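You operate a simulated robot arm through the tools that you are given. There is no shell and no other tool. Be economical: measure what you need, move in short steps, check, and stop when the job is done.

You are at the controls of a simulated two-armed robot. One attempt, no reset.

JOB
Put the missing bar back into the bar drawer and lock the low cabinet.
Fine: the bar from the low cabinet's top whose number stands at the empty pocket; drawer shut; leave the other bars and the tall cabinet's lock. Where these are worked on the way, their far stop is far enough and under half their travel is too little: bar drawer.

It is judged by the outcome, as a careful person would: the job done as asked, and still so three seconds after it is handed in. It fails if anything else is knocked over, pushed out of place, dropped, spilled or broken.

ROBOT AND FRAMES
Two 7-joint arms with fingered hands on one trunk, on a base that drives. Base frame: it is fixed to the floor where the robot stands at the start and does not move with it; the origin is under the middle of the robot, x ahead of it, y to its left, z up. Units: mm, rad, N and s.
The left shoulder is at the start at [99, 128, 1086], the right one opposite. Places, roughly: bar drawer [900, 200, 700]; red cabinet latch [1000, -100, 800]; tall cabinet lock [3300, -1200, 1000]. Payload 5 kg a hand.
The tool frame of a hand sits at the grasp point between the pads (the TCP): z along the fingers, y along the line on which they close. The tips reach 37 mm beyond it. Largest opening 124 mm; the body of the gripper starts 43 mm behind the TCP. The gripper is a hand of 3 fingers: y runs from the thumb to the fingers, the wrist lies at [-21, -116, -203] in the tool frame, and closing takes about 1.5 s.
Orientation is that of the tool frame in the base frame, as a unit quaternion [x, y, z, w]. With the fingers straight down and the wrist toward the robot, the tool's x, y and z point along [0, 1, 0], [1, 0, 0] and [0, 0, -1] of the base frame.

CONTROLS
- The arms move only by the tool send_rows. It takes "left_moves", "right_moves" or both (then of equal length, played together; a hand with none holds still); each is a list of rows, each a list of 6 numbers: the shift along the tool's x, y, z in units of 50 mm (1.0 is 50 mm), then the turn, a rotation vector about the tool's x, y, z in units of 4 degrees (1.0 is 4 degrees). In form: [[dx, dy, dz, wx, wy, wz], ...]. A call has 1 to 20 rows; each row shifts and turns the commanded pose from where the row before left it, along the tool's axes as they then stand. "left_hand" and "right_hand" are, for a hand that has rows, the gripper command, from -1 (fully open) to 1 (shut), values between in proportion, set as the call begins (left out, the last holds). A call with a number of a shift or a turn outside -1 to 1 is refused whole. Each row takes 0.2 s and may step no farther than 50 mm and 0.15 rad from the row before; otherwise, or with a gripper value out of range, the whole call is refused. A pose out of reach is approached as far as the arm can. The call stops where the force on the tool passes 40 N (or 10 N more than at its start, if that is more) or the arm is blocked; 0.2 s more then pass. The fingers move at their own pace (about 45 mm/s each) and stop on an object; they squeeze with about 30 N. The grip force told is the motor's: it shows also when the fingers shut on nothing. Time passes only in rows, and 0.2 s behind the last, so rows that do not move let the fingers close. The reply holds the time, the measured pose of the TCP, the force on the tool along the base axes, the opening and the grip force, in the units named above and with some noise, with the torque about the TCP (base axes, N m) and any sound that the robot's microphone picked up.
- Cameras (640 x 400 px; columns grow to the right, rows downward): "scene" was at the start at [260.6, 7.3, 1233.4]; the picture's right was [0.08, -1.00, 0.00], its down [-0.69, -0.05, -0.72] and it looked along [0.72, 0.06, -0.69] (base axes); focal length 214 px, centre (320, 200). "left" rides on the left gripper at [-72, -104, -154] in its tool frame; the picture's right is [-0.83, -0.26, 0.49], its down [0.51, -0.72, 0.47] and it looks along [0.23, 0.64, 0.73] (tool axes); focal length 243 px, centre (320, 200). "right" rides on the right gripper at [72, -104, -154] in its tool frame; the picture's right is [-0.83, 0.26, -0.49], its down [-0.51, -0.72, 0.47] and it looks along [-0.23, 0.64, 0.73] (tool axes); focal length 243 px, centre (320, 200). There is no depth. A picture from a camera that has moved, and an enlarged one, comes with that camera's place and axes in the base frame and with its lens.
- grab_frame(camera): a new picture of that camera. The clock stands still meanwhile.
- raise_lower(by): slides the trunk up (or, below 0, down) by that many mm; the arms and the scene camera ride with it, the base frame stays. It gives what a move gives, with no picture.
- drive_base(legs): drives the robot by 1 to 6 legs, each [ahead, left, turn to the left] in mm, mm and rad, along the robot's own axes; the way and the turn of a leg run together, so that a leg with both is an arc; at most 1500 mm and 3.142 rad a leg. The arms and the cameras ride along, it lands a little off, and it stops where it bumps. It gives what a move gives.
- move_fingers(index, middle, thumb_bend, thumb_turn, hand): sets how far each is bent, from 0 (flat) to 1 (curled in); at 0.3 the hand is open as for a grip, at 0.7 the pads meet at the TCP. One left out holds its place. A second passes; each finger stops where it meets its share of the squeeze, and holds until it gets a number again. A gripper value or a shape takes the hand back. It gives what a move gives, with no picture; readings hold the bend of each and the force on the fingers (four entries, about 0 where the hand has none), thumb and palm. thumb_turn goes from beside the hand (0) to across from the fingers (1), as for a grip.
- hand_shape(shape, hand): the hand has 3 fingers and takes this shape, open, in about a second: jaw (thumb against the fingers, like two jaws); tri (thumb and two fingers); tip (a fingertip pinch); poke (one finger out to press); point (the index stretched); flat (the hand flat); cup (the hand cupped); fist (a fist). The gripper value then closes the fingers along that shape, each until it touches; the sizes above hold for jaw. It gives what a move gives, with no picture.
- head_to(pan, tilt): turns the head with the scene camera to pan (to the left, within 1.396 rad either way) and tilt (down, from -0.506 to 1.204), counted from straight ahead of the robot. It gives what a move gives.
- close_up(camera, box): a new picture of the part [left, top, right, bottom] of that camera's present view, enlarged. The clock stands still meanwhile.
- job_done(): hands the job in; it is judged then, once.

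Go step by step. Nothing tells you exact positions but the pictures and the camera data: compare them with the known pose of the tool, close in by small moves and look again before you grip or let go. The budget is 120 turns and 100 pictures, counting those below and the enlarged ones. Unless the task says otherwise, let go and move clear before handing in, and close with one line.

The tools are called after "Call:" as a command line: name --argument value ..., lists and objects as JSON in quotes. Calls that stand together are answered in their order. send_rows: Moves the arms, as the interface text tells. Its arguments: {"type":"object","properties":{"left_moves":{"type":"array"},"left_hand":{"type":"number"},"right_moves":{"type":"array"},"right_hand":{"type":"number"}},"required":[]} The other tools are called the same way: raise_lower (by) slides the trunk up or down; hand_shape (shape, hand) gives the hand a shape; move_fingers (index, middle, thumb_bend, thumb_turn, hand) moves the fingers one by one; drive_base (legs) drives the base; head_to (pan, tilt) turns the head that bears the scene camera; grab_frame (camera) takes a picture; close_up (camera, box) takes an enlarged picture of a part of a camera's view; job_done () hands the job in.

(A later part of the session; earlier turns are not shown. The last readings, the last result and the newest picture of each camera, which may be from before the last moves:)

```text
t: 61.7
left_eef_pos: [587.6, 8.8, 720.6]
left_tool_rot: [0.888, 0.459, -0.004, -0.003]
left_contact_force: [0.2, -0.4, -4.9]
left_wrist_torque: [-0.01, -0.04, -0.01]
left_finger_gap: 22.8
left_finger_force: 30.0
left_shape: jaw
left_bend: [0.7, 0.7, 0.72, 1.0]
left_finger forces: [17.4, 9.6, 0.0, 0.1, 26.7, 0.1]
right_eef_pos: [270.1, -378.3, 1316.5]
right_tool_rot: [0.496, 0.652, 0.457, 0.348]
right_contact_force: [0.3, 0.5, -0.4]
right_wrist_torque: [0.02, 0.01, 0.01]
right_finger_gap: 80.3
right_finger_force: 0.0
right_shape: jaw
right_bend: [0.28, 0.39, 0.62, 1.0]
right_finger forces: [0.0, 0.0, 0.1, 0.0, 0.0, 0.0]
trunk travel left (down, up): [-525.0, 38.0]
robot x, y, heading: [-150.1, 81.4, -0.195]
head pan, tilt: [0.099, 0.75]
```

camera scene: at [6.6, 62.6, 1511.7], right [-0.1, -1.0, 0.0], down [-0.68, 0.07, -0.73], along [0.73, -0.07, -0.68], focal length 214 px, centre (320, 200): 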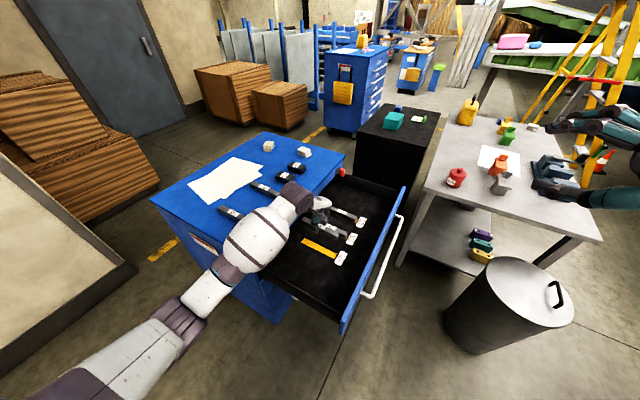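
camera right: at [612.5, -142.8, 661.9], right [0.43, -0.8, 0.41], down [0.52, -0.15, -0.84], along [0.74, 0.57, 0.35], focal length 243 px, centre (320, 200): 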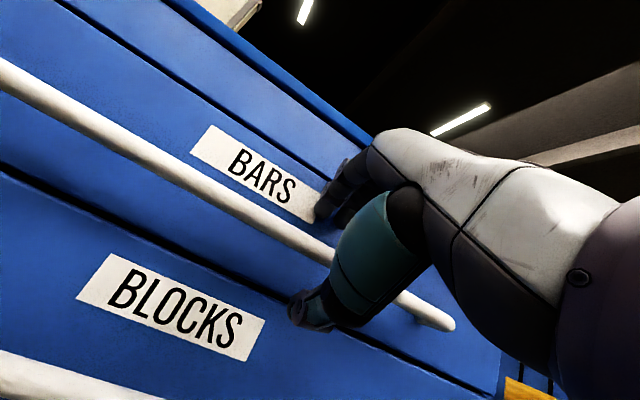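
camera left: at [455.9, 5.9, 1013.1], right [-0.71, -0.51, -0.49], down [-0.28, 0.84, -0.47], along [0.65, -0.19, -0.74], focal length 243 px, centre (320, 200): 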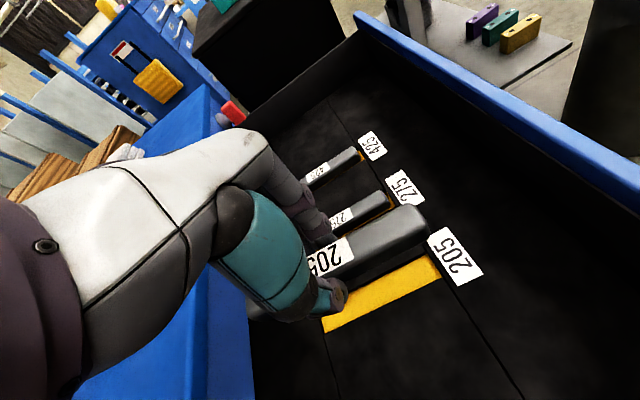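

Call:
send_rows --left_moves '[[0, 0, 0.04, 0, 0, 0], [0, 0, 0.04, 0, 0, 0], [0, 0, 0, 0, 0, 0]]'

Call:
close_up --camera "scene" --box '[282, 210, 362, 270]'

Call:
close_up --camera "left" --box '[270, 170, 462, 320]'

```text
t: 62.5
left_eef_pos: [588.3, 8.0, 715.8]
left_tool_rot: [0.888, 0.46, -0.004, -0.004]
left_contact_force: [0.1, 1.5, -4.9]
left_wrist_torque: [-0.04, -0.1, 0.01]
left_finger_gap: 23.0
left_finger_force: 29.9
left_shape: jaw
left_bend: [0.7, 0.7, 0.72, 1.0]
left_finger forces: [17.3, 9.6, 0.1, 0.1, 26.7, 0.0]
right_eef_pos: [270.5, -377.8, 1315.1]
right_tool_rot: [0.496, 0.651, 0.456, 0.348]
right_contact_force: [0.2, 0.6, 0.0]
right_wrist_torque: [0.01, 0.04, -0.01]
right_finger_gap: 80.7
right_finger_force: 0.1
right_shape: jaw
right_bend: [0.28, 0.39, 0.62, 1.0]
right_finger forces: [0.1, 0.0, 0.0, 0.0, 0.0, 0.0]
trunk travel left (down, up): [-525.0, 38.0]
robot x, y, heading: [-152.4, 81.8, -0.199]
head pan, tilt: [0.099, 0.75]
```

```text
6.67 times, centred on (322, 240) of scene
camera zoom: at [6.9, 62.5, 1511.6], right [-0.1, -1.0, 0.0], down [-0.68, 0.07, -0.73], along [0.73, -0.07, -0.68], focal length 1430 px, centre (307, -67)
```

zoom: 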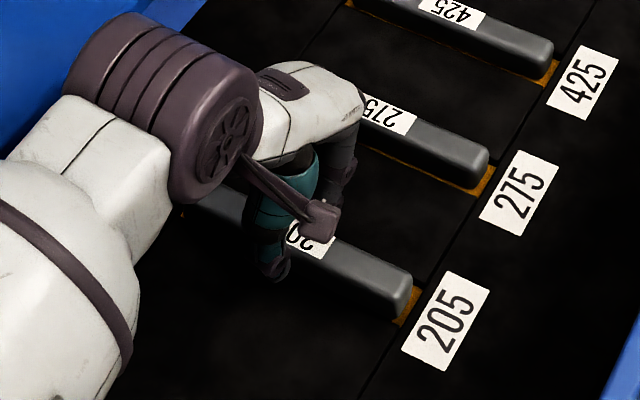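

```text
2.67 times, centred on (366, 245) of left
camera zoom: at [462.8, 9.5, 872.0], right [-0.7, -0.52, -0.49], down [-0.3, 0.83, -0.47], along [0.65, -0.18, -0.74], focal length 647 px, centre (197, 80)
```

zoom: 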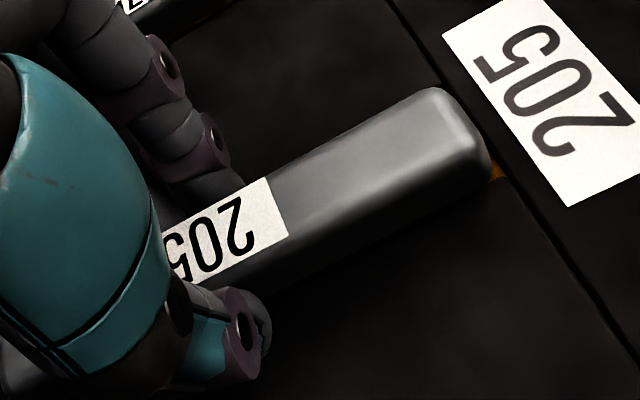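

The side strip has vanished while bar 275 still shows one, so the bar should go about 3 mm away from the thumb side. I lift 4 mm, shift, and view.

Call:
send_rows --left_moves '[[0, 0, -0.08, 0, 0, 0], [0, 0.07, 0, 0, 0, 0], [0, 0, 0.08, 0, 0, 0], [0, 0, 0, 0, 0, 0]]'

Call:
close_up --camera "scene" --box '[282, 210, 362, 270]'

```text
t: 63.5
left_eef_pos: [591.0, 5.7, 716.6]
left_tool_rot: [0.888, 0.46, -0.004, -0.003]
left_contact_force: [-0.1, 0.6, -4.5]
left_wrist_torque: [-0.06, -0.08, 0.0]
left_finger_gap: 22.9
left_finger_force: 29.8
left_shape: jaw
left_bend: [0.7, 0.7, 0.72, 1.0]
left_finger forces: [17.2, 9.6, 0.0, 0.1, 26.7, 0.0]
right_eef_pos: [270.7, -377.8, 1316.5]
right_tool_rot: [0.496, 0.652, 0.456, 0.348]
right_contact_force: [0.0, 0.0, 0.2]
right_wrist_torque: [-0.02, -0.01, -0.01]
right_finger_gap: 80.5
right_finger_force: 0.1
right_shape: jaw
right_bend: [0.28, 0.39, 0.62, 1.0]
right_finger forces: [0.1, 0.0, 0.1, 0.0, 0.1, 0.0]
trunk travel left (down, up): [-525.0, 38.0]
robot x, y, heading: [-151.1, 82.0, -0.19]
head pan, tilt: [0.099, 0.75]
```

```text
6.67 times, centred on (322, 240) of scene
camera zoom: at [6.8, 62.6, 1511.6], right [-0.1, -1.0, 0.0], down [-0.68, 0.07, -0.73], along [0.73, -0.07, -0.68], focal length 1430 px, centre (307, -67)
```

zoom: 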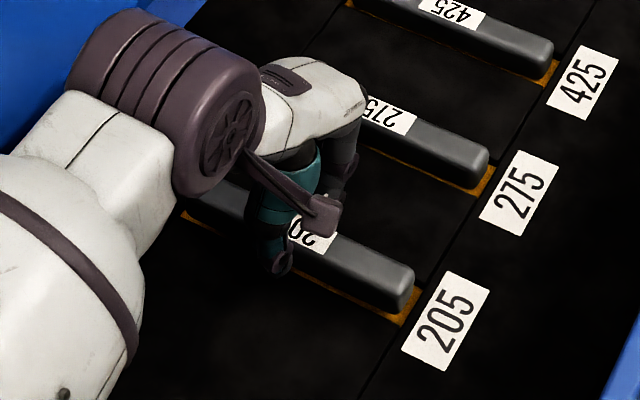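

That now looks like bar 275's fit. I lower on in 2 mm steps to contact.

Call:
send_rows --left_moves '[[0, 0, 0.04, 0, 0, 0], [0, 0, 0.04, 0, 0, 0], [0, 0, 0.04, 0, 0, 0], [0, 0, 0, 0, 0, 0]]'

Call:
close_up --camera "scene" --box '[282, 210, 362, 270]'

```text
t: 64.5
left_eef_pos: [591.1, 6.2, 713.4]
left_tool_rot: [0.888, 0.46, -0.003, -0.003]
left_contact_force: [0.8, 1.0, 4.2]
left_wrist_torque: [0.06, 0.14, 0.04]
left_finger_gap: 23.1
left_finger_force: 29.8
left_shape: jaw
left_bend: [0.7, 0.7, 0.72, 1.0]
left_finger forces: [18.2, 9.7, 0.0, 0.0, 28.1, 0.0]
right_eef_pos: [268.6, -377.9, 1316.6]
right_tool_rot: [0.495, 0.652, 0.457, 0.348]
right_contact_force: [0.0, -0.4, 0.0]
right_wrist_torque: [-0.01, -0.01, 0.02]
right_finger_gap: 80.5
right_finger_force: 0.1
right_shape: jaw
right_bend: [0.28, 0.39, 0.62, 1.0]
right_finger forces: [0.1, 0.1, 0.0, 0.1, 0.0, 0.0]
trunk travel left (down, up): [-525.0, 38.0]
robot x, y, heading: [-148.3, 84.9, -0.197]
head pan, tilt: [0.099, 0.75]
```

```text
6.67 times, centred on (322, 240) of scene
camera zoom: at [5.8, 62.7, 1511.9], right [-0.1, -1.0, 0.0], down [-0.68, 0.07, -0.73], along [0.73, -0.07, -0.68], focal length 1430 px, centre (307, -67)
```

zoom: 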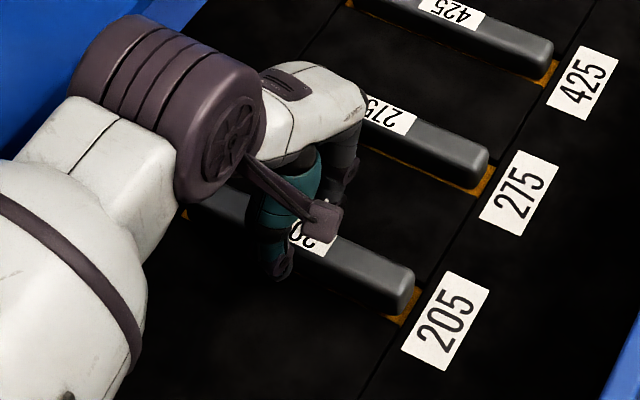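

Light contact at z 713. The side strip is thinner than at bar 275, so I lift, shift 2.5 mm more, and lower to contact again.

Call:
send_rows --left_moves '[[0, 0, -0.12, 0, 0, 0], [0, 0.05, 0, 0, 0, 0], [0, 0, 0.06, 0, 0, 0], [0, 0, 0.06, 0, 0, 0], [0, 0, 0, 0, 0, 0]]'

Call:
close_up --camera "scene" --box '[302, 220, 362, 258]'

Call:
close_up --camera "left" --box '[270, 150, 462, 270]'

```text
t: 65.7
left_eef_pos: [591.7, 4.0, 710.2]
left_tool_rot: [0.888, 0.46, -0.004, -0.004]
left_contact_force: [0.7, -0.6, -4.7]
left_wrist_torque: [-0.06, -0.12, -0.1]
left_finger_gap: 23.0
left_finger_force: 30.1
left_shape: jaw
left_bend: [0.7, 0.7, 0.72, 1.0]
left_finger forces: [16.6, 11.5, 0.0, 0.0, 27.0, 0.0]
right_eef_pos: [270.6, -377.8, 1316.8]
right_tool_rot: [0.496, 0.652, 0.456, 0.347]
right_contact_force: [-0.2, -0.2, -0.3]
right_wrist_torque: [-0.02, 0.03, -0.02]
right_finger_gap: 80.3
right_finger_force: 0.0
right_shape: jaw
right_bend: [0.28, 0.39, 0.62, 1.0]
right_finger forces: [0.0, 0.0, 0.0, 0.1, 0.1, 0.0]
trunk travel left (down, up): [-525.0, 38.0]
robot x, y, heading: [-154.7, 81.6, -0.195]
head pan, tilt: [0.099, 0.75]
```

```text
10.53 times, centred on (332, 239) of scene
camera zoom: at [6.9, 62.5, 1511.6], right [-0.1, -1.0, 0.0], down [-0.68, 0.07, -0.73], along [0.73, -0.07, -0.68], focal length 2258 px, centre (194, -210)
```

zoom: 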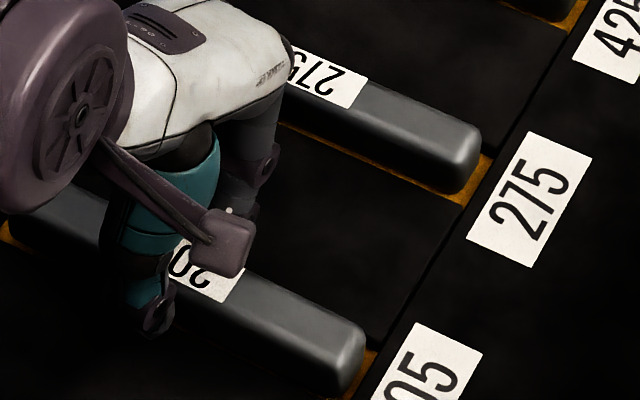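

```text
3.33 times, centred on (366, 210) of left
camera zoom: at [467.4, 6.0, 866.0], right [-0.7, -0.52, -0.49], down [-0.3, 0.83, -0.47], along [0.65, -0.18, -0.74], focal length 809 px, centre (167, 167)
```

zoom: 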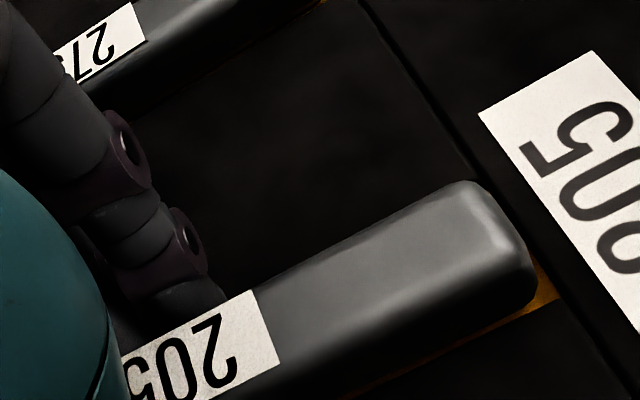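

No contact now at z 710, so the earlier touch was probably the pocket's edge. I shift 2 mm more and continue down.

Call:
send_rows --left_moves '[[0, 0.04, 0, 0, 0, 0], [0, 0, 0.04, 0, 0, 0], [0, 0, 0.04, 0, 0, 0], [0, 0, 0, 0, 0, 0]]'

Call:
close_up --camera "scene" --box '[302, 220, 362, 258]'

```text
t: 66.7
left_eef_pos: [594.4, 3.0, 710.0]
left_tool_rot: [0.888, 0.459, -0.002, -0.003]
left_contact_force: [0.8, -0.6, 7.4]
left_wrist_torque: [-0.14, 0.01, -0.04]
left_finger_gap: 23.0
left_finger_force: 30.2
left_shape: jaw
left_bend: [0.7, 0.7, 0.72, 1.0]
left_finger forces: [28.3, 9.7, 0.0, 0.1, 31.2, 0.1]
right_eef_pos: [269.4, -377.1, 1317.7]
right_tool_rot: [0.496, 0.651, 0.456, 0.348]
right_contact_force: [-0.5, -0.3, 0.2]
right_wrist_torque: [0.01, 0.0, -0.02]
right_finger_gap: 80.5
right_finger_force: 0.1
right_shape: jaw
right_bend: [0.28, 0.39, 0.62, 1.0]
right_finger forces: [0.0, 0.0, 0.0, 0.1, 0.0, 0.0]
trunk travel left (down, up): [-525.0, 38.0]
robot x, y, heading: [-152.3, 83.1, -0.192]
head pan, tilt: [0.099, 0.75]
```

```text
10.53 times, centred on (332, 239) of scene
camera zoom: at [5.4, 62.7, 1512.0], right [-0.1, -1.0, 0.0], down [-0.68, 0.07, -0.73], along [0.73, -0.07, -0.68], focal length 2258 px, centre (194, -210)
```

zoom: 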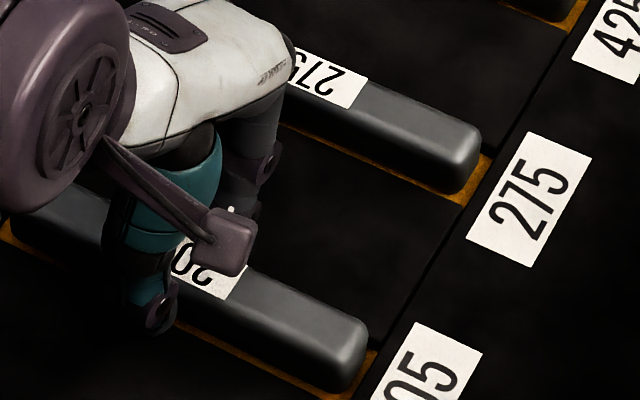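

The fit now matches bar 275 along its whole side, with contact underneath. I release, easing up as the fingers open.

Call:
send_rows --left_moves '[[0, 0, 0, 0, 0, 0], [0, 0, -0.04, 0, 0, 0], [0, 0, -0.1, 0, 0, 0], [0, 0, -0.1, 0, 0, 0], [0, 0, 0, 0, 0, 0]]' --left_hand 0.1

Call:
close_up --camera "scene" --box '[302, 220, 362, 258]'

Call:
grab_frame --camera "left"

```text
t: 67.9
left_eef_pos: [593.6, 3.6, 720.0]
left_tool_rot: [0.888, 0.459, -0.004, -0.004]
left_contact_force: [-0.3, 0.4, 0.4]
left_wrist_torque: [-0.02, -0.01, -0.01]
left_finger_gap: 55.8
left_finger_force: 0.0
left_shape: jaw
left_bend: [0.74, 0.47, 0.71, 1.0]
left_finger forces: [0.1, 0.1, 0.1, 0.0, 0.0, 0.0]
right_eef_pos: [269.4, -378.6, 1316.4]
right_tool_rot: [0.496, 0.652, 0.456, 0.348]
right_contact_force: [-1.1, -0.1, -0.2]
right_wrist_torque: [-0.05, 0.04, 0.01]
right_finger_gap: 80.2
right_finger_force: 0.0
right_shape: jaw
right_bend: [0.28, 0.39, 0.62, 1.0]
right_finger forces: [0.0, 0.0, 0.1, 0.0, 0.0, 0.1]
trunk travel left (down, up): [-525.0, 38.0]
robot x, y, heading: [-152.0, 85.5, -0.194]
head pan, tilt: [0.099, 0.75]
```

```text
10.53 times, centred on (332, 239) of scene
camera zoom: at [6.5, 62.5, 1511.6], right [-0.1, -1.0, 0.0], down [-0.68, 0.07, -0.73], along [0.73, -0.07, -0.68], focal length 2258 px, centre (194, -210)
```

zoom: 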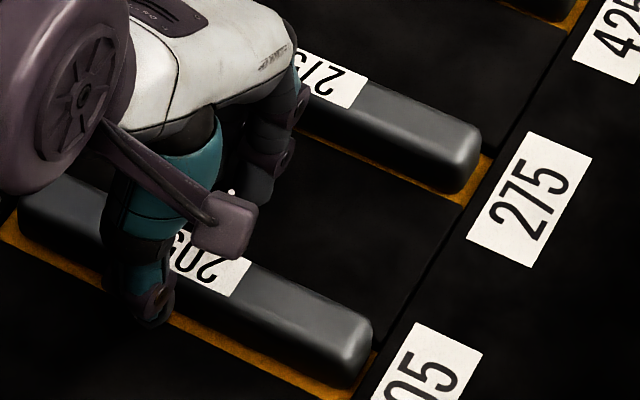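

```text
30 pictures are left
camera left: at [468.6, 5.1, 874.4], right [-0.7, -0.52, -0.49], down [-0.3, 0.83, -0.47], along [0.65, -0.18, -0.74], focal length 243 px, centre (320, 200)
```

left: 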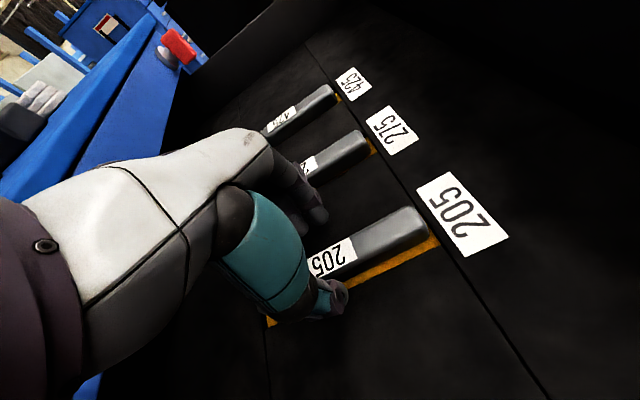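

The bar is released and lies over its pocket. I raise the hand well clear and inspect whether it is fully seated.

Call:
send_rows --left_moves '[[0, 0, -0.3, 0, 0, 0], [0, 0, -0.8, 0, 0, 0], [0, 0, -0.9, 0, 0, 0], [0, 0, -0.9, 0, 0, 0], [0, 0, -0.9, 0, 0, 0], [0, 0, -0.9, 0, 0, 0], [0, 0, -0.9, 0, 0, 0], [0, 0, 0, 0, 0, 0]]'

Call:
close_up --camera "left" --box '[240, 150, 440, 275]'

```text
t: 69.7
left_eef_pos: [597.5, 1.7, 997.7]
left_tool_rot: [0.888, 0.46, -0.004, -0.004]
left_contact_force: [-0.2, 0.1, 0.4]
left_wrist_torque: [-0.03, 0.04, 0.0]
left_finger_gap: 55.6
left_finger_force: 0.1
left_shape: jaw
left_bend: [0.74, 0.47, 0.71, 1.0]
left_finger forces: [0.0, 0.0, 0.1, 0.0, 0.0, 0.0]
right_eef_pos: [270.8, -377.6, 1317.1]
right_tool_rot: [0.497, 0.652, 0.456, 0.348]
right_contact_force: [0.2, 0.0, -0.3]
right_wrist_torque: [0.01, 0.0, -0.01]
right_finger_gap: 80.8
right_finger_force: 0.1
right_shape: jaw
right_bend: [0.28, 0.39, 0.62, 1.0]
right_finger forces: [0.0, 0.0, 0.0, 0.0, 0.1, 0.1]
trunk travel left (down, up): [-525.0, 38.0]
robot x, y, heading: [-151.8, 86.5, -0.198]
head pan, tilt: [0.099, 0.75]
```

```text
3.20 times, centred on (340, 212) of left
camera zoom: at [472.0, 3.2, 1153.8], right [-0.7, -0.52, -0.49], down [-0.3, 0.83, -0.47], along [0.65, -0.18, -0.74], focal length 776 px, centre (256, 160)
```

zoom: 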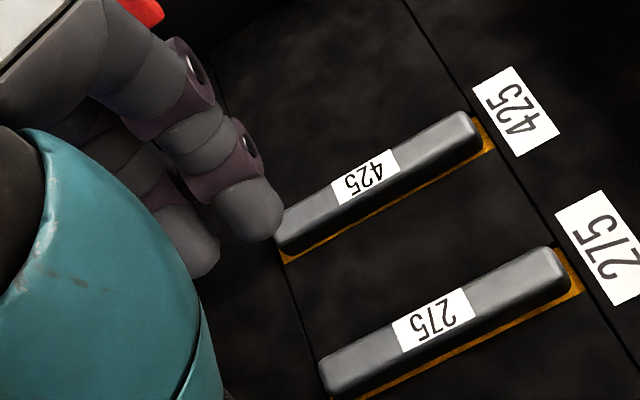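

Call:
close_up --camera "left" --box '[300, 225, 492, 345]'

Call:
close_up --camera "scene" --box '[290, 195, 370, 270]'

```text
3.33 times, centred on (396, 285) of left
camera zoom: at [472.0, 3.2, 1153.8], right [-0.7, -0.52, -0.49], down [-0.3, 0.83, -0.47], along [0.65, -0.18, -0.74], focal length 809 px, centre (67, -83)
```

zoom: 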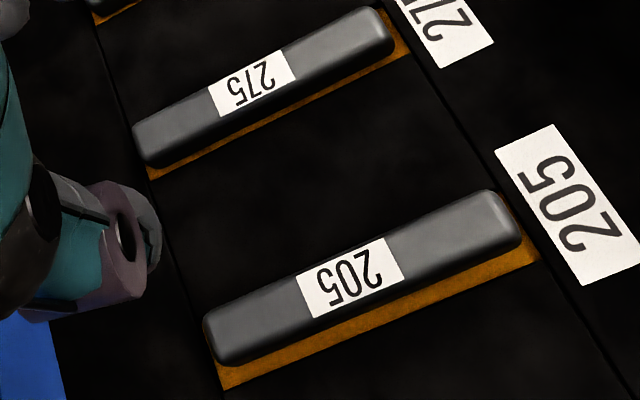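

```text
5.33 times, centred on (330, 232) of scene
camera zoom: at [6.5, 62.6, 1511.5], right [-0.1, -1.0, 0.0], down [-0.68, 0.07, -0.73], along [0.73, -0.07, -0.68], focal length 1144 px, centre (267, 27)
```

zoom: 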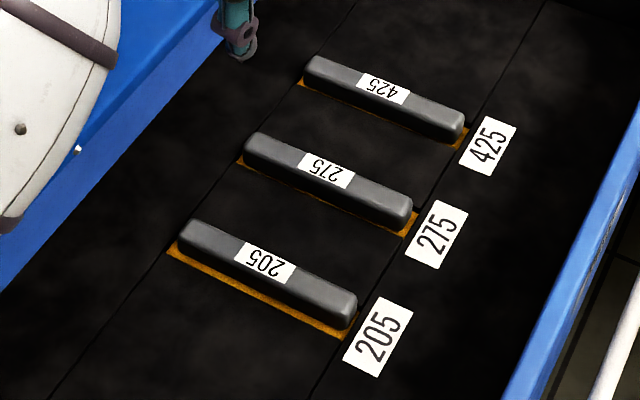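

Bar 205 lies in the outline but closer to the far side of its pocket than the others. I check closely whether it is down in the pocket or on its rim.

Call:
close_up --camera "left" --box '[355, 265, 467, 335]'

Call:
close_up --camera "scene" --box '[315, 215, 363, 263]'

```text
5.71 times, centred on (411, 300) of left
camera zoom: at [472.0, 3.2, 1153.8], right [-0.7, -0.52, -0.49], down [-0.3, 0.83, -0.47], along [0.65, -0.18, -0.74], focal length 1386 px, centre (-200, -371)
```

zoom: 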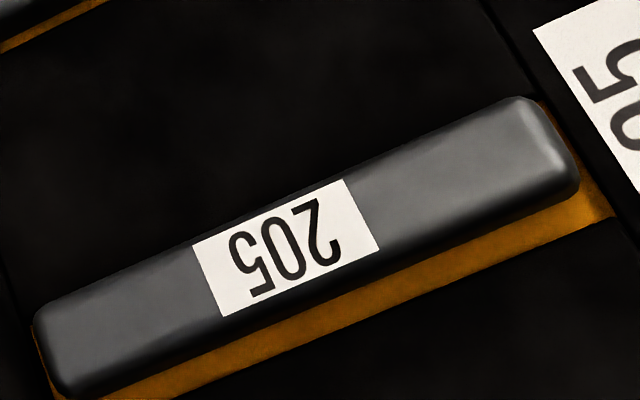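

```text
8.33 times, centred on (339, 239) of scene
camera zoom: at [6.5, 62.6, 1511.5], right [-0.1, -1.0, 0.0], down [-0.68, 0.07, -0.73], along [0.73, -0.07, -0.68], focal length 1787 px, centre (162, -125)
```

zoom: 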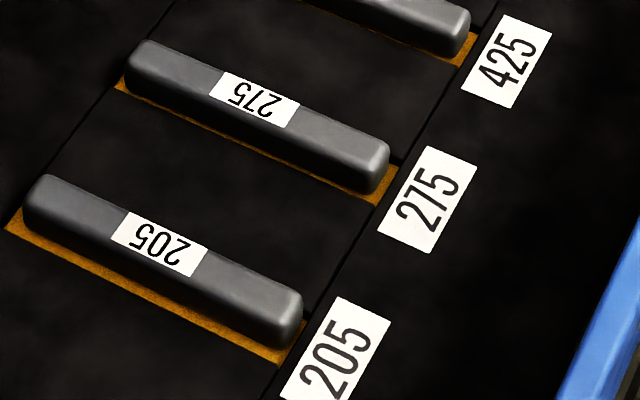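

The bar hugs the far side of the pocket, nudged when the fingers opened. I go down again at the same place with the hand open and recentre it with a light close.

Call:
send_rows --left_moves '[[-0.01, -0.07, 0.9, 0, 0, 0], [0, 0, 0.9, 0, 0, 0], [0, 0, 0.9, 0, 0, 0], [0, 0, 0.9, 0, 0, 0], [0, 0, 0.9, 0, 0, 0], [0, 0, 0.7, 0, 0, 0], [0, 0, 0, 0, 0, 0]]'

```text
t: 71.3
left_eef_pos: [592.6, 3.8, 738.6]
left_tool_rot: [0.888, 0.459, -0.004, -0.003]
left_contact_force: [0.1, -0.5, -0.2]
left_wrist_torque: [-0.03, 0.01, -0.03]
left_finger_gap: 55.5
left_finger_force: 0.0
left_shape: jaw
left_bend: [0.74, 0.47, 0.71, 1.0]
left_finger forces: [0.0, 0.0, 0.0, 0.0, 0.1, 0.1]
right_eef_pos: [268.5, -378.7, 1318.3]
right_tool_rot: [0.496, 0.651, 0.457, 0.349]
right_contact_force: [0.2, -1.1, 0.2]
right_wrist_torque: [0.01, -0.01, -0.02]
right_finger_gap: 80.4
right_finger_force: 0.0
right_shape: jaw
right_bend: [0.28, 0.39, 0.62, 1.0]
right_finger forces: [0.0, 0.0, 0.0, 0.0, 0.0, 0.1]
trunk travel left (down, up): [-525.0, 38.0]
robot x, y, heading: [-150.1, 83.6, -0.194]
head pan, tilt: [0.099, 0.75]
```

Call:
send_rows --left_moves '[[0, 0.02, 0.15, 0, 0, 0], [0, 0, 0.15, 0, 0, 0], [0, 0, 0.14, 0, 0, 0], [0, 0, 0, 0, 0, 0]]'

Call:
send_rows --left_moves '[[0, 0, 0, 0, 0, 0], [0, 0, 0, 0, 0, 0], [0, 0, 0, 0, 0, 0], [0, 0, 0, 0, 0, 0], [0, 0, 0, 0, 0, 0]]' --left_hand 0.61

Call:
close_up --camera "scene" --box '[302, 215, 366, 263]'

```text
t: 72.3
left_eef_pos: [592.8, 4.2, 715.8]
left_tool_rot: [0.888, 0.46, -0.003, -0.004]
left_contact_force: [0.3, 0.4, -0.9]
left_wrist_torque: [-0.01, 0.02, -0.01]
left_finger_gap: 55.6
left_finger_force: 0.0
left_shape: jaw
left_bend: [0.74, 0.47, 0.71, 1.0]
left_finger forces: [0.0, 0.0, 0.1, 0.1, 0.0, 0.0]
right_eef_pos: [269.7, -376.9, 1318.6]
right_tool_rot: [0.496, 0.652, 0.457, 0.347]
right_contact_force: [-0.3, -0.2, 0.7]
right_wrist_torque: [0.0, 0.01, -0.04]
right_finger_gap: 80.5
right_finger_force: 0.1
right_shape: jaw
right_bend: [0.28, 0.39, 0.62, 1.0]
right_finger forces: [0.0, 0.0, 0.1, 0.1, 0.1, 0.1]
trunk travel left (down, up): [-525.0, 38.0]
robot x, y, heading: [-154.0, 86.2, -0.198]
head pan, tilt: [0.099, 0.75]
```

```text
t: 73.5
left_eef_pos: [590.5, 4.1, 717.2]
left_tool_rot: [0.888, 0.46, -0.003, -0.004]
left_contact_force: [-5.8, 3.3, 1.8]
left_wrist_torque: [0.12, 0.17, 0.0]
left_finger_gap: 25.6
left_finger_force: 0.1
left_shape: jaw
left_bend: [0.73, 0.59, 0.72, 1.0]
left_finger forces: [0.0, 0.0, 0.0, 0.1, 6.0, 0.0]
right_eef_pos: [269.0, -377.4, 1317.3]
right_tool_rot: [0.496, 0.652, 0.457, 0.348]
right_contact_force: [-0.1, 0.3, 0.2]
right_wrist_torque: [0.0, -0.01, 0.04]
right_finger_gap: 80.7
right_finger_force: 0.1
right_shape: jaw
right_bend: [0.28, 0.39, 0.62, 1.0]
right_finger forces: [0.0, 0.0, 0.0, 0.0, 0.0, 0.0]
trunk travel left (down, up): [-525.0, 38.0]
robot x, y, heading: [-152.0, 83.5, -0.197]
head pan, tilt: [0.099, 0.75]
```

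```text
8.33 times, centred on (334, 239) of scene
camera zoom: at [5.5, 62.9, 1511.8], right [-0.1, -1.0, 0.0], down [-0.68, 0.07, -0.73], along [0.73, -0.07, -0.68], focal length 1787 px, centre (203, -125)
```

zoom: 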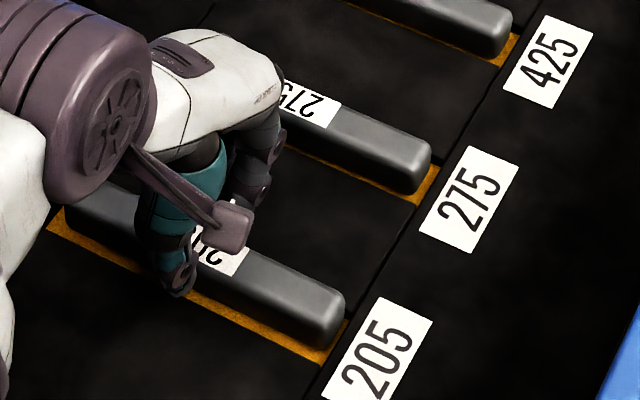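

The thumb meets the bar and it resists like something against a wall, so it seems down in the pocket. I move the lightly closed hand 5 mm toward the near side so the fingers nudge it back to the middle.

Call:
send_rows --left_moves '[[0, -0.04, 0, 0, 0, 0], [0, -0.04, 0, 0, 0, 0], [0, -0.04, 0, 0, 0, 0], [0, 0, 0, 0, 0, 0]]'

Call:
close_up --camera "scene" --box '[302, 215, 366, 263]'

```text
t: 74.5
left_eef_pos: [587.6, 7.2, 716.2]
left_tool_rot: [0.888, 0.46, -0.004, -0.004]
left_contact_force: [-0.4, 0.1, -0.8]
left_wrist_torque: [-0.01, 0.02, 0.0]
left_finger_gap: 24.4
left_finger_force: 0.1
left_shape: jaw
left_bend: [0.73, 0.59, 0.73, 1.0]
left_finger forces: [0.1, 0.3, 0.1, 0.0, 1.1, 0.0]
right_eef_pos: [271.0, -377.8, 1316.9]
right_tool_rot: [0.496, 0.651, 0.457, 0.349]
right_contact_force: [-0.6, 0.6, -0.4]
right_wrist_torque: [-0.04, -0.01, -0.01]
right_finger_gap: 80.5
right_finger_force: 0.1
right_shape: jaw
right_bend: [0.28, 0.39, 0.62, 1.0]
right_finger forces: [0.0, 0.0, 0.0, 0.0, 0.0, 0.0]
trunk travel left (down, up): [-525.0, 38.0]
robot x, y, heading: [-150.1, 86.0, -0.197]
head pan, tilt: [0.099, 0.75]
```

```text
8.33 times, centred on (334, 239) of scene
camera zoom: at [6.3, 62.6, 1511.7], right [-0.1, -1.0, 0.0], down [-0.68, 0.07, -0.73], along [0.73, -0.07, -0.68], focal length 1787 px, centre (203, -125)
```

zoom: 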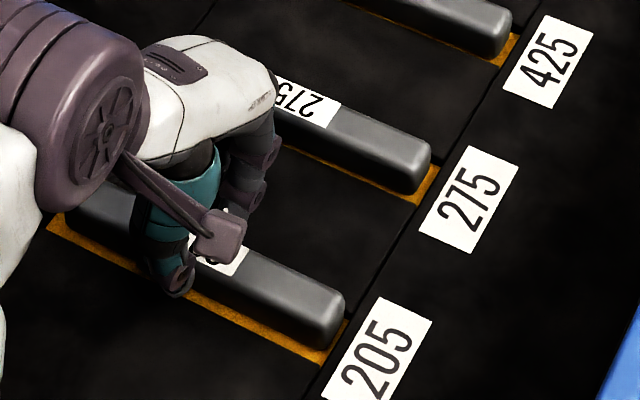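

Just free of both sides now; I go 4 mm further so the fingers push it.

Call:
send_rows --left_moves '[[0, -0.04, 0, 0, 0, 0], [0, -0.04, 0, 0, 0, 0], [0, -0.03, 0, 0, 0, 0], [0, 0, 0, 0, 0, 0]]'

Call:
close_up --camera "scene" --box '[302, 215, 366, 263]'

```text
t: 75.5
left_eef_pos: [582.1, 10.5, 716.8]
left_tool_rot: [0.888, 0.46, -0.003, -0.003]
left_contact_force: [2.1, -1.9, 1.4]
left_wrist_torque: [-0.06, -0.1, 0.02]
left_finger_gap: 24.8
left_finger_force: 0.1
left_shape: jaw
left_bend: [0.73, 0.59, 0.74, 1.0]
left_finger forces: [1.3, 1.2, 0.1, 0.0, 0.4, 0.0]
right_eef_pos: [270.0, -378.7, 1317.1]
right_tool_rot: [0.496, 0.651, 0.457, 0.348]
right_contact_force: [-1.0, -0.4, -0.4]
right_wrist_torque: [0.0, -0.02, 0.0]
right_finger_gap: 80.6
right_finger_force: 0.0
right_shape: jaw
right_bend: [0.28, 0.39, 0.62, 1.0]
right_finger forces: [0.0, 0.1, 0.0, 0.1, 0.0, 0.1]
trunk travel left (down, up): [-525.0, 38.0]
robot x, y, heading: [-154.6, 82.8, -0.199]
head pan, tilt: [0.099, 0.75]
```

```text
8.33 times, centred on (334, 239) of scene
camera zoom: at [6.3, 62.4, 1511.7], right [-0.1, -1.0, 0.0], down [-0.68, 0.07, -0.73], along [0.73, -0.07, -0.68], focal length 1787 px, centre (203, -125)
```

zoom: 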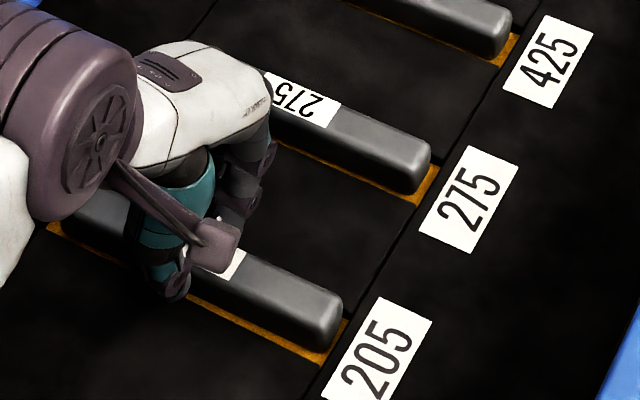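

The bar is centred like its neighbours. I open the fingers and lift straight away, then check.

Call:
send_rows --left_moves '[[0, -0.02, 0, 0, 0, 0], [0, 0, 0, 0, 0, 0], [0, 0, 0, 0, 0, 0], [0, 0, -0.1, 0, 0, 0], [0, 0, -0.3, 0, 0, 0], [0, 0, -0.8, 0, 0, 0], [0, 0, -0.9, 0, 0, 0], [0, 0, -0.9, 0, 0, 0], [0, 0, -0.9, 0, 0, 0], [0, 0, -0.9, 0, 0, 0], [0, 0, -0.9, 0, 0, 0], [0, 0, 0, 0, 0, 0]]' --left_hand 0.1

Call:
close_up --camera "scene" --box '[298, 205, 362, 258]'

```text
t: 78.1
left_eef_pos: [584.9, 9.3, 1002.0]
left_tool_rot: [0.888, 0.459, -0.004, -0.004]
left_contact_force: [1.0, -0.3, 0.2]
left_wrist_torque: [0.0, -0.01, -0.01]
left_finger_gap: 55.4
left_finger_force: 0.1
left_shape: jaw
left_bend: [0.74, 0.47, 0.71, 1.0]
left_finger forces: [0.1, 0.0, 0.1, 0.0, 0.0, 0.0]
right_eef_pos: [270.6, -378.1, 1316.8]
right_tool_rot: [0.496, 0.651, 0.457, 0.348]
right_contact_force: [0.1, -0.2, 0.1]
right_wrist_torque: [-0.02, 0.03, 0.04]
right_finger_gap: 80.4
right_finger_force: 0.0
right_shape: jaw
right_bend: [0.28, 0.39, 0.62, 1.0]
right_finger forces: [0.0, 0.0, 0.0, 0.1, 0.0, 0.0]
trunk travel left (down, up): [-525.0, 38.0]
robot x, y, heading: [-151.1, 84.2, -0.199]
head pan, tilt: [0.099, 0.75]
```

```text
7.55 times, centred on (330, 232) of scene
camera zoom: at [6.4, 62.7, 1511.6], right [-0.1, -1.0, 0.0], down [-0.68, 0.07, -0.73], along [0.73, -0.07, -0.68], focal length 1619 px, centre (244, -38)
```

zoom: 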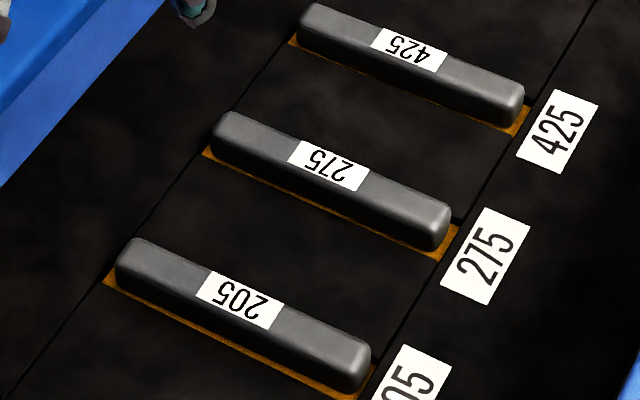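

Bar 205 now sits just like its neighbours. I raise the left hand further and drive back to the earlier stance to close the drawer.

Call:
send_rows --left_moves '[[0, 0, -0.9, 0, 0, 0], [0, 0, -0.9, 0, 0, 0], [0, 0, -0.9, 0, 0, 0], [0, 0, -0.9, 0, 0, 0], [0, 0, -0.9, 0, 0, 0], [0, 0, 0, 0, 0, 0]]'

Call:
drive_base --legs '[[0, 0, 0.644], [-236, -360, 0], [135, -65, 0]]'

Call:
raise_lower --by -250

Call:
head_to --pan 0.0 --tilt 0.75

Call:
grab_frame --camera "scene"

```text
t: 79.5
left_eef_pos: [586.1, 10.9, 1227.2]
left_tool_rot: [0.888, 0.46, -0.004, -0.004]
left_contact_force: [1.1, 0.4, -1.0]
left_wrist_torque: [0.02, 0.0, 0.01]
left_finger_gap: 55.4
left_finger_force: 0.0
left_shape: jaw
left_bend: [0.74, 0.47, 0.71, 1.0]
left_finger forces: [0.0, 0.0, 0.1, 0.0, 0.0, 0.0]
right_eef_pos: [268.4, -378.2, 1316.7]
right_tool_rot: [0.497, 0.651, 0.456, 0.348]
right_contact_force: [0.0, 0.5, 0.2]
right_wrist_torque: [0.01, 0.0, 0.0]
right_finger_gap: 80.4
right_finger_force: 0.0
right_shape: jaw
right_bend: [0.28, 0.39, 0.62, 1.0]
right_finger forces: [0.0, 0.0, 0.0, 0.1, 0.0, 0.1]
trunk travel left (down, up): [-525.0, 38.0]
robot x, y, heading: [-150.2, 83.7, -0.198]
head pan, tilt: [0.099, 0.75]
```

```text
t: 85.9
left_eef_pos: [570.3, 35.5, 1227.6]
left_tool_rot: [0.701, 0.714, -0.003, -0.002]
left_contact_force: [-0.1, -0.6, 0.1]
left_wrist_torque: [0.02, 0.02, 0.02]
left_finger_gap: 55.3
left_finger_force: 0.0
left_shape: jaw
left_bend: [0.74, 0.47, 0.71, 1.0]
left_finger forces: [0.0, 0.0, 0.0, 0.0, 0.0, 0.0]
right_eef_pos: [544.6, -463.9, 1318.8]
right_tool_rot: [0.268, 0.774, 0.542, 0.19]
right_contact_force: [-0.5, 0.7, 0.1]
right_wrist_torque: [-0.03, 0.01, -0.02]
right_finger_gap: 80.2
right_finger_force: 0.1
right_shape: jaw
right_bend: [0.28, 0.39, 0.62, 1.0]
right_finger forces: [0.0, 0.1, 0.1, 0.1, 0.1, 0.0]
trunk travel left (down, up): [-525.0, 38.0]
robot x, y, heading: [-65.2, -338.6, 0.436]
head pan, tilt: [0.099, 0.75]
```

```text
t: 88.5
left_eef_pos: [573.0, 36.5, 978.6]
left_tool_rot: [0.701, 0.714, -0.004, -0.002]
left_contact_force: [-1.1, 0.2, -0.5]
left_wrist_torque: [-0.02, 0.01, -0.01]
left_finger_gap: 55.1
left_finger_force: 0.1
left_shape: jaw
left_bend: [0.74, 0.47, 0.71, 1.0]
left_finger forces: [0.0, 0.1, 0.0, 0.0, 0.1, 0.0]
right_eef_pos: [547.9, -465.3, 1067.2]
right_tool_rot: [0.268, 0.774, 0.542, 0.188]
right_contact_force: [-0.3, 0.2, -0.6]
right_wrist_torque: [-0.03, -0.05, 0.01]
right_finger_gap: 80.4
right_finger_force: 0.1
right_shape: jaw
right_bend: [0.28, 0.39, 0.62, 1.0]
right_finger forces: [0.0, 0.0, 0.0, 0.0, 0.1, 0.0]
trunk travel left (down, up): [-275.0, 288.0]
robot x, y, heading: [-66.7, -343.3, 0.437]
head pan, tilt: [0.099, 0.75]
```

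```text
t: 89.2
left_eef_pos: [573.3, 36.1, 976.7]
left_tool_rot: [0.7, 0.714, -0.004, -0.002]
left_contact_force: [0.9, -0.5, 0.7]
left_wrist_torque: [0.03, 0.0, -0.02]
left_finger_gap: 55.4
left_finger_force: 0.0
left_shape: jaw
left_bend: [0.74, 0.47, 0.71, 1.0]
left_finger forces: [0.0, 0.0, 0.0, 0.0, 0.0, 0.0]
right_eef_pos: [547.9, -464.9, 1066.4]
right_tool_rot: [0.267, 0.774, 0.543, 0.188]
right_contact_force: [0.2, 0.5, -1.4]
right_wrist_torque: [-0.03, 0.01, -0.03]
right_finger_gap: 80.4
right_finger_force: 0.0
right_shape: jaw
right_bend: [0.28, 0.39, 0.62, 1.0]
right_finger forces: [0.1, 0.0, 0.0, 0.0, 0.0, 0.0]
trunk travel left (down, up): [-275.0, 288.0]
robot x, y, heading: [-63.9, -342.7, 0.443]
head pan, tilt: [0.0, 0.75]
```

```text
20 pictures are left
camera scene: at [171.4, -230.1, 1234.5], right [0.42, -0.91, 0.0], down [-0.62, -0.29, -0.73], along [0.66, 0.31, -0.68], focal length 214 px, centre (320, 200)
```

scene: 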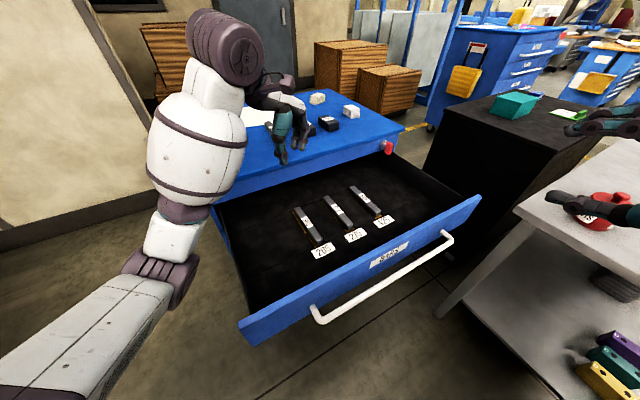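

The drawer is still open with three bars in place. I bring the right hand, closed, in front of the panel above the handle, ready to push.

Call:
send_rows --right_moves '[[0.202, -0.731, 0.391, 0, 0, 0], [0.202, -0.731, 0.391, 0, 0, 0], [0.202, -0.731, 0.391, 0, 0, 0], [0.202, -0.731, 0.391, 0, 0, 0], [0.202, -0.731, 0.391, 0, 0, 0], [0.202, -0.731, 0.391, 0, 0, 0], [0.202, -0.731, 0.391, 0, 0, 0], [0, 0, 0, 0, 0, 0], [0, 0, 0, 0, 0, 0]]' --right_hand 1

Call:
grab_frame --camera "scene"

```text
t: 91.2
left_eef_pos: [572.7, 35.2, 977.2]
left_tool_rot: [0.7, 0.714, -0.005, -0.002]
left_contact_force: [1.3, 0.8, -0.1]
left_wrist_torque: [-0.02, 0.0, -0.01]
left_finger_gap: 55.4
left_finger_force: 0.0
left_shape: jaw
left_bend: [0.74, 0.47, 0.71, 1.0]
left_finger forces: [0.0, 0.1, 0.1, 0.1, 0.0, 0.1]
right_eef_pos: [516.8, -387.9, 778.2]
right_tool_rot: [0.268, 0.774, 0.542, 0.188]
right_contact_force: [0.2, -0.2, -0.3]
right_wrist_torque: [-0.01, 0.01, 0.0]
right_finger_gap: 0.0
right_finger_force: 29.8
right_shape: jaw
right_bend: [0.7, 0.7, 0.56, 1.0]
right_finger forces: [0.0, 0.0, 0.0, 0.0, 0.1, 0.0]
trunk travel left (down, up): [-275.0, 288.0]
robot x, y, heading: [-64.5, -340.7, 0.438]
head pan, tilt: [0.0, 0.75]
```

```text
19 pictures are left
camera scene: at [171.5, -230.1, 1234.5], right [0.42, -0.91, 0.0], down [-0.62, -0.29, -0.73], along [0.66, 0.31, -0.68], focal length 214 px, centre (320, 200)
```

scene: 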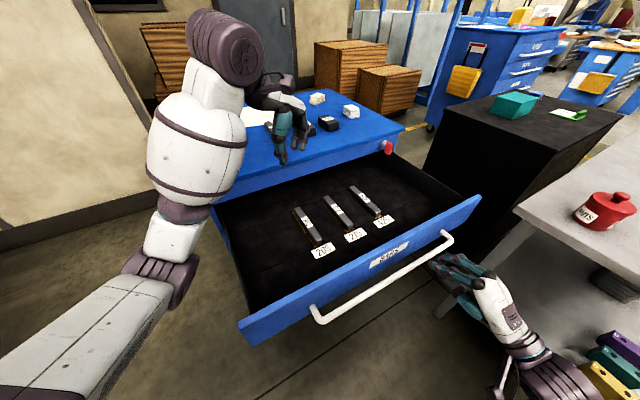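

The closed hand is aimed at the panel right of the BARS label. I push straight in.

Call:
send_rows --right_moves '[[0, 0.171, 0.47, 0, 0, 0], [0, 0.171, 0.47, 0, 0, 0], [0, 0.137, 0.376, 0, 0, 0], [0, 0.137, 0.376, 0, 0, 0], [0, 0.137, 0.376, 0, 0, 0], [0, 0.137, 0.376, 0, 0, 0], [0, 0, 0, 0, 0, 0]]'

Call:
grab_frame --camera "scene"

```text
t: 92.8
left_eef_pos: [573.1, 35.5, 977.0]
left_tool_rot: [0.7, 0.714, -0.004, -0.002]
left_contact_force: [-0.4, -0.4, 0.1]
left_wrist_torque: [-0.02, 0.01, 0.02]
left_finger_gap: 55.4
left_finger_force: 0.0
left_shape: jaw
left_bend: [0.74, 0.47, 0.71, 1.0]
left_finger forces: [0.0, 0.1, 0.0, 0.1, 0.1, 0.1]
right_eef_pos: [598.2, -287.0, 779.8]
right_tool_rot: [0.267, 0.774, 0.543, 0.188]
right_contact_force: [0.2, -1.5, 0.4]
right_wrist_torque: [0.02, -0.01, -0.03]
right_finger_gap: 0.1
right_finger_force: 29.9
right_shape: jaw
right_bend: [0.7, 0.7, 0.56, 1.0]
right_finger forces: [0.1, 0.0, 0.1, 0.1, 0.1, 0.1]
trunk travel left (down, up): [-275.0, 288.0]
robot x, y, heading: [-62.3, -341.0, 0.442]
head pan, tilt: [0.0, 0.75]
```

```text
18 pictures are left
camera scene: at [171.1, -230.3, 1234.6], right [0.42, -0.91, 0.0], down [-0.62, -0.29, -0.73], along [0.66, 0.31, -0.68], focal length 214 px, centre (320, 200)
```

scene: 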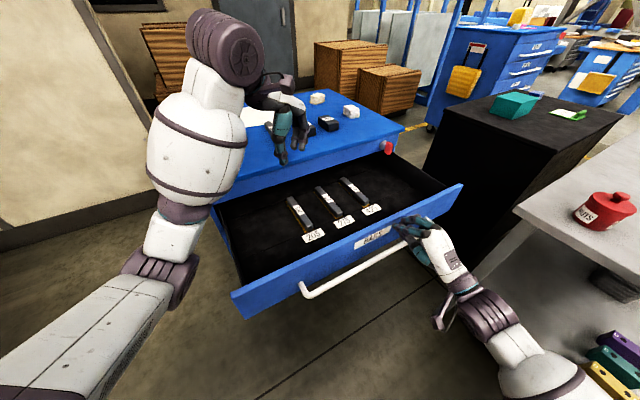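

The drawer moves in. I drop the fingertips 20 mm lower on the panel and continue pushing.

Call:
send_rows --right_moves '[[0, -0.05, -0.15, 0, 0, 0], [0, -0.376, 0.137, 0, 0, 0], [0, 0.137, 0.376, 0, 0, 0], [0, 0.137, 0.376, 0, 0, 0], [0, 0.137, 0.376, 0, 0, 0], [0, 0.137, 0.376, 0, 0, 0], [0, 0.137, 0.376, 0, 0, 0], [0, 0.137, 0.376, 0, 0, 0], [0, 0.137, 0.376, 0, 0, 0], [0, 0.137, 0.376, 0, 0, 0], [0, 0.137, 0.376, 0, 0, 0], [0, 0, 0, 0, 0, 0]]'

Call:
grab_frame --camera "scene"

```text
t: 95.4
left_eef_pos: [572.7, 35.6, 977.5]
left_tool_rot: [0.7, 0.714, -0.003, -0.003]
left_contact_force: [-0.1, 0.0, -0.3]
left_wrist_torque: [-0.01, -0.02, -0.02]
left_finger_gap: 55.3
left_finger_force: 0.1
left_shape: jaw
left_bend: [0.74, 0.47, 0.71, 1.0]
left_finger forces: [0.0, 0.1, 0.0, 0.1, 0.1, 0.0]
right_eef_pos: [706.3, -151.9, 761.8]
right_tool_rot: [0.268, 0.774, 0.542, 0.189]
right_contact_force: [-0.3, -0.1, -0.9]
right_wrist_torque: [-0.03, -0.02, 0.0]
right_finger_gap: 0.1
right_finger_force: 30.4
right_shape: jaw
right_bend: [0.7, 0.7, 0.56, 1.0]
right_finger forces: [0.0, 0.0, 0.0, 0.1, 0.0, 0.0]
trunk travel left (down, up): [-275.0, 288.0]
robot x, y, heading: [-61.5, -343.4, 0.435]
head pan, tilt: [0.0, 0.75]
```

```text
17 pictures are left
camera scene: at [171.1, -230.4, 1234.6], right [0.42, -0.91, 0.0], down [-0.62, -0.29, -0.73], along [0.66, 0.31, -0.68], focal length 214 px, centre (320, 200)
```

scene: 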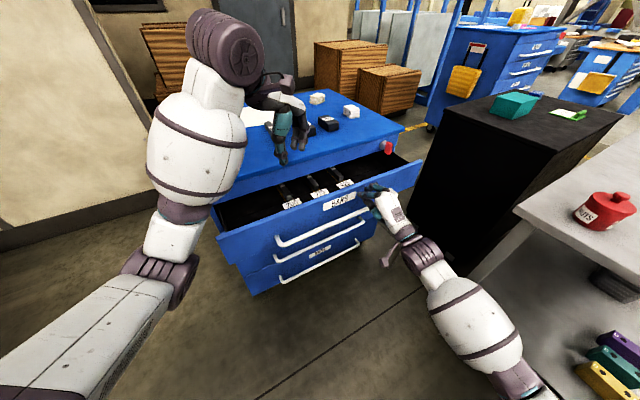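

About 130 mm remain. I push on until the drawer meets its closed stop.

Call:
send_rows --right_moves '[[0, 0.137, 0.376, 0, 0, 0], [0, 0.137, 0.376, 0, 0, 0], [0, 0.137, 0.376, 0, 0, 0], [0, 0.137, 0.376, 0, 0, 0], [0, 0.137, 0.376, 0, 0, 0], [0, 0.1, 0.28, 0, 0, 0], [0, 0.068, 0.188, 0, 0, 0], [0, 0.068, 0.188, 0, 0, 0], [0, 0.068, 0.188, 0, 0, 0], [0, 0, 0, 0, 0, 0]]'

Call:
close_up --camera "scene" --box '[190, 80, 430, 230]'

```text
t: 97.6
left_eef_pos: [572.5, 35.3, 978.0]
left_tool_rot: [0.701, 0.714, -0.003, -0.002]
left_contact_force: [0.4, -0.2, 0.0]
left_wrist_torque: [-0.03, 0.01, 0.01]
left_finger_gap: 55.5
left_finger_force: 0.1
left_shape: jaw
left_bend: [0.74, 0.47, 0.71, 1.0]
left_finger forces: [0.1, 0.1, 0.0, 0.0, 0.0, 0.0]
right_eef_pos: [794.9, -39.0, 761.4]
right_tool_rot: [0.268, 0.774, 0.543, 0.188]
right_contact_force: [-8.1, -8.8, -1.1]
right_wrist_torque: [-0.13, 0.09, 0.2]
right_finger_gap: 0.0
right_finger_force: 30.3
right_shape: jaw
right_bend: [0.7, 0.7, 0.56, 1.0]
right_finger forces: [0.0, 0.0, 0.0, 0.0, 0.0, 0.0]
trunk travel left (down, up): [-275.0, 288.0]
robot x, y, heading: [-62.7, -343.4, 0.436]
head pan, tilt: [0.0, 0.75]
```

```text
2.67 times, centred on (310, 155) of scene
camera zoom: at [170.6, -231.0, 1234.7], right [0.42, -0.91, 0.0], down [-0.62, -0.29, -0.73], along [0.66, 0.31, -0.68], focal length 572 px, centre (347, 320)
```

zoom: 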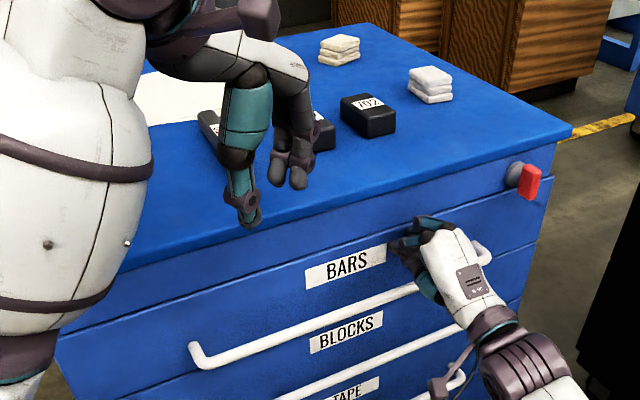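

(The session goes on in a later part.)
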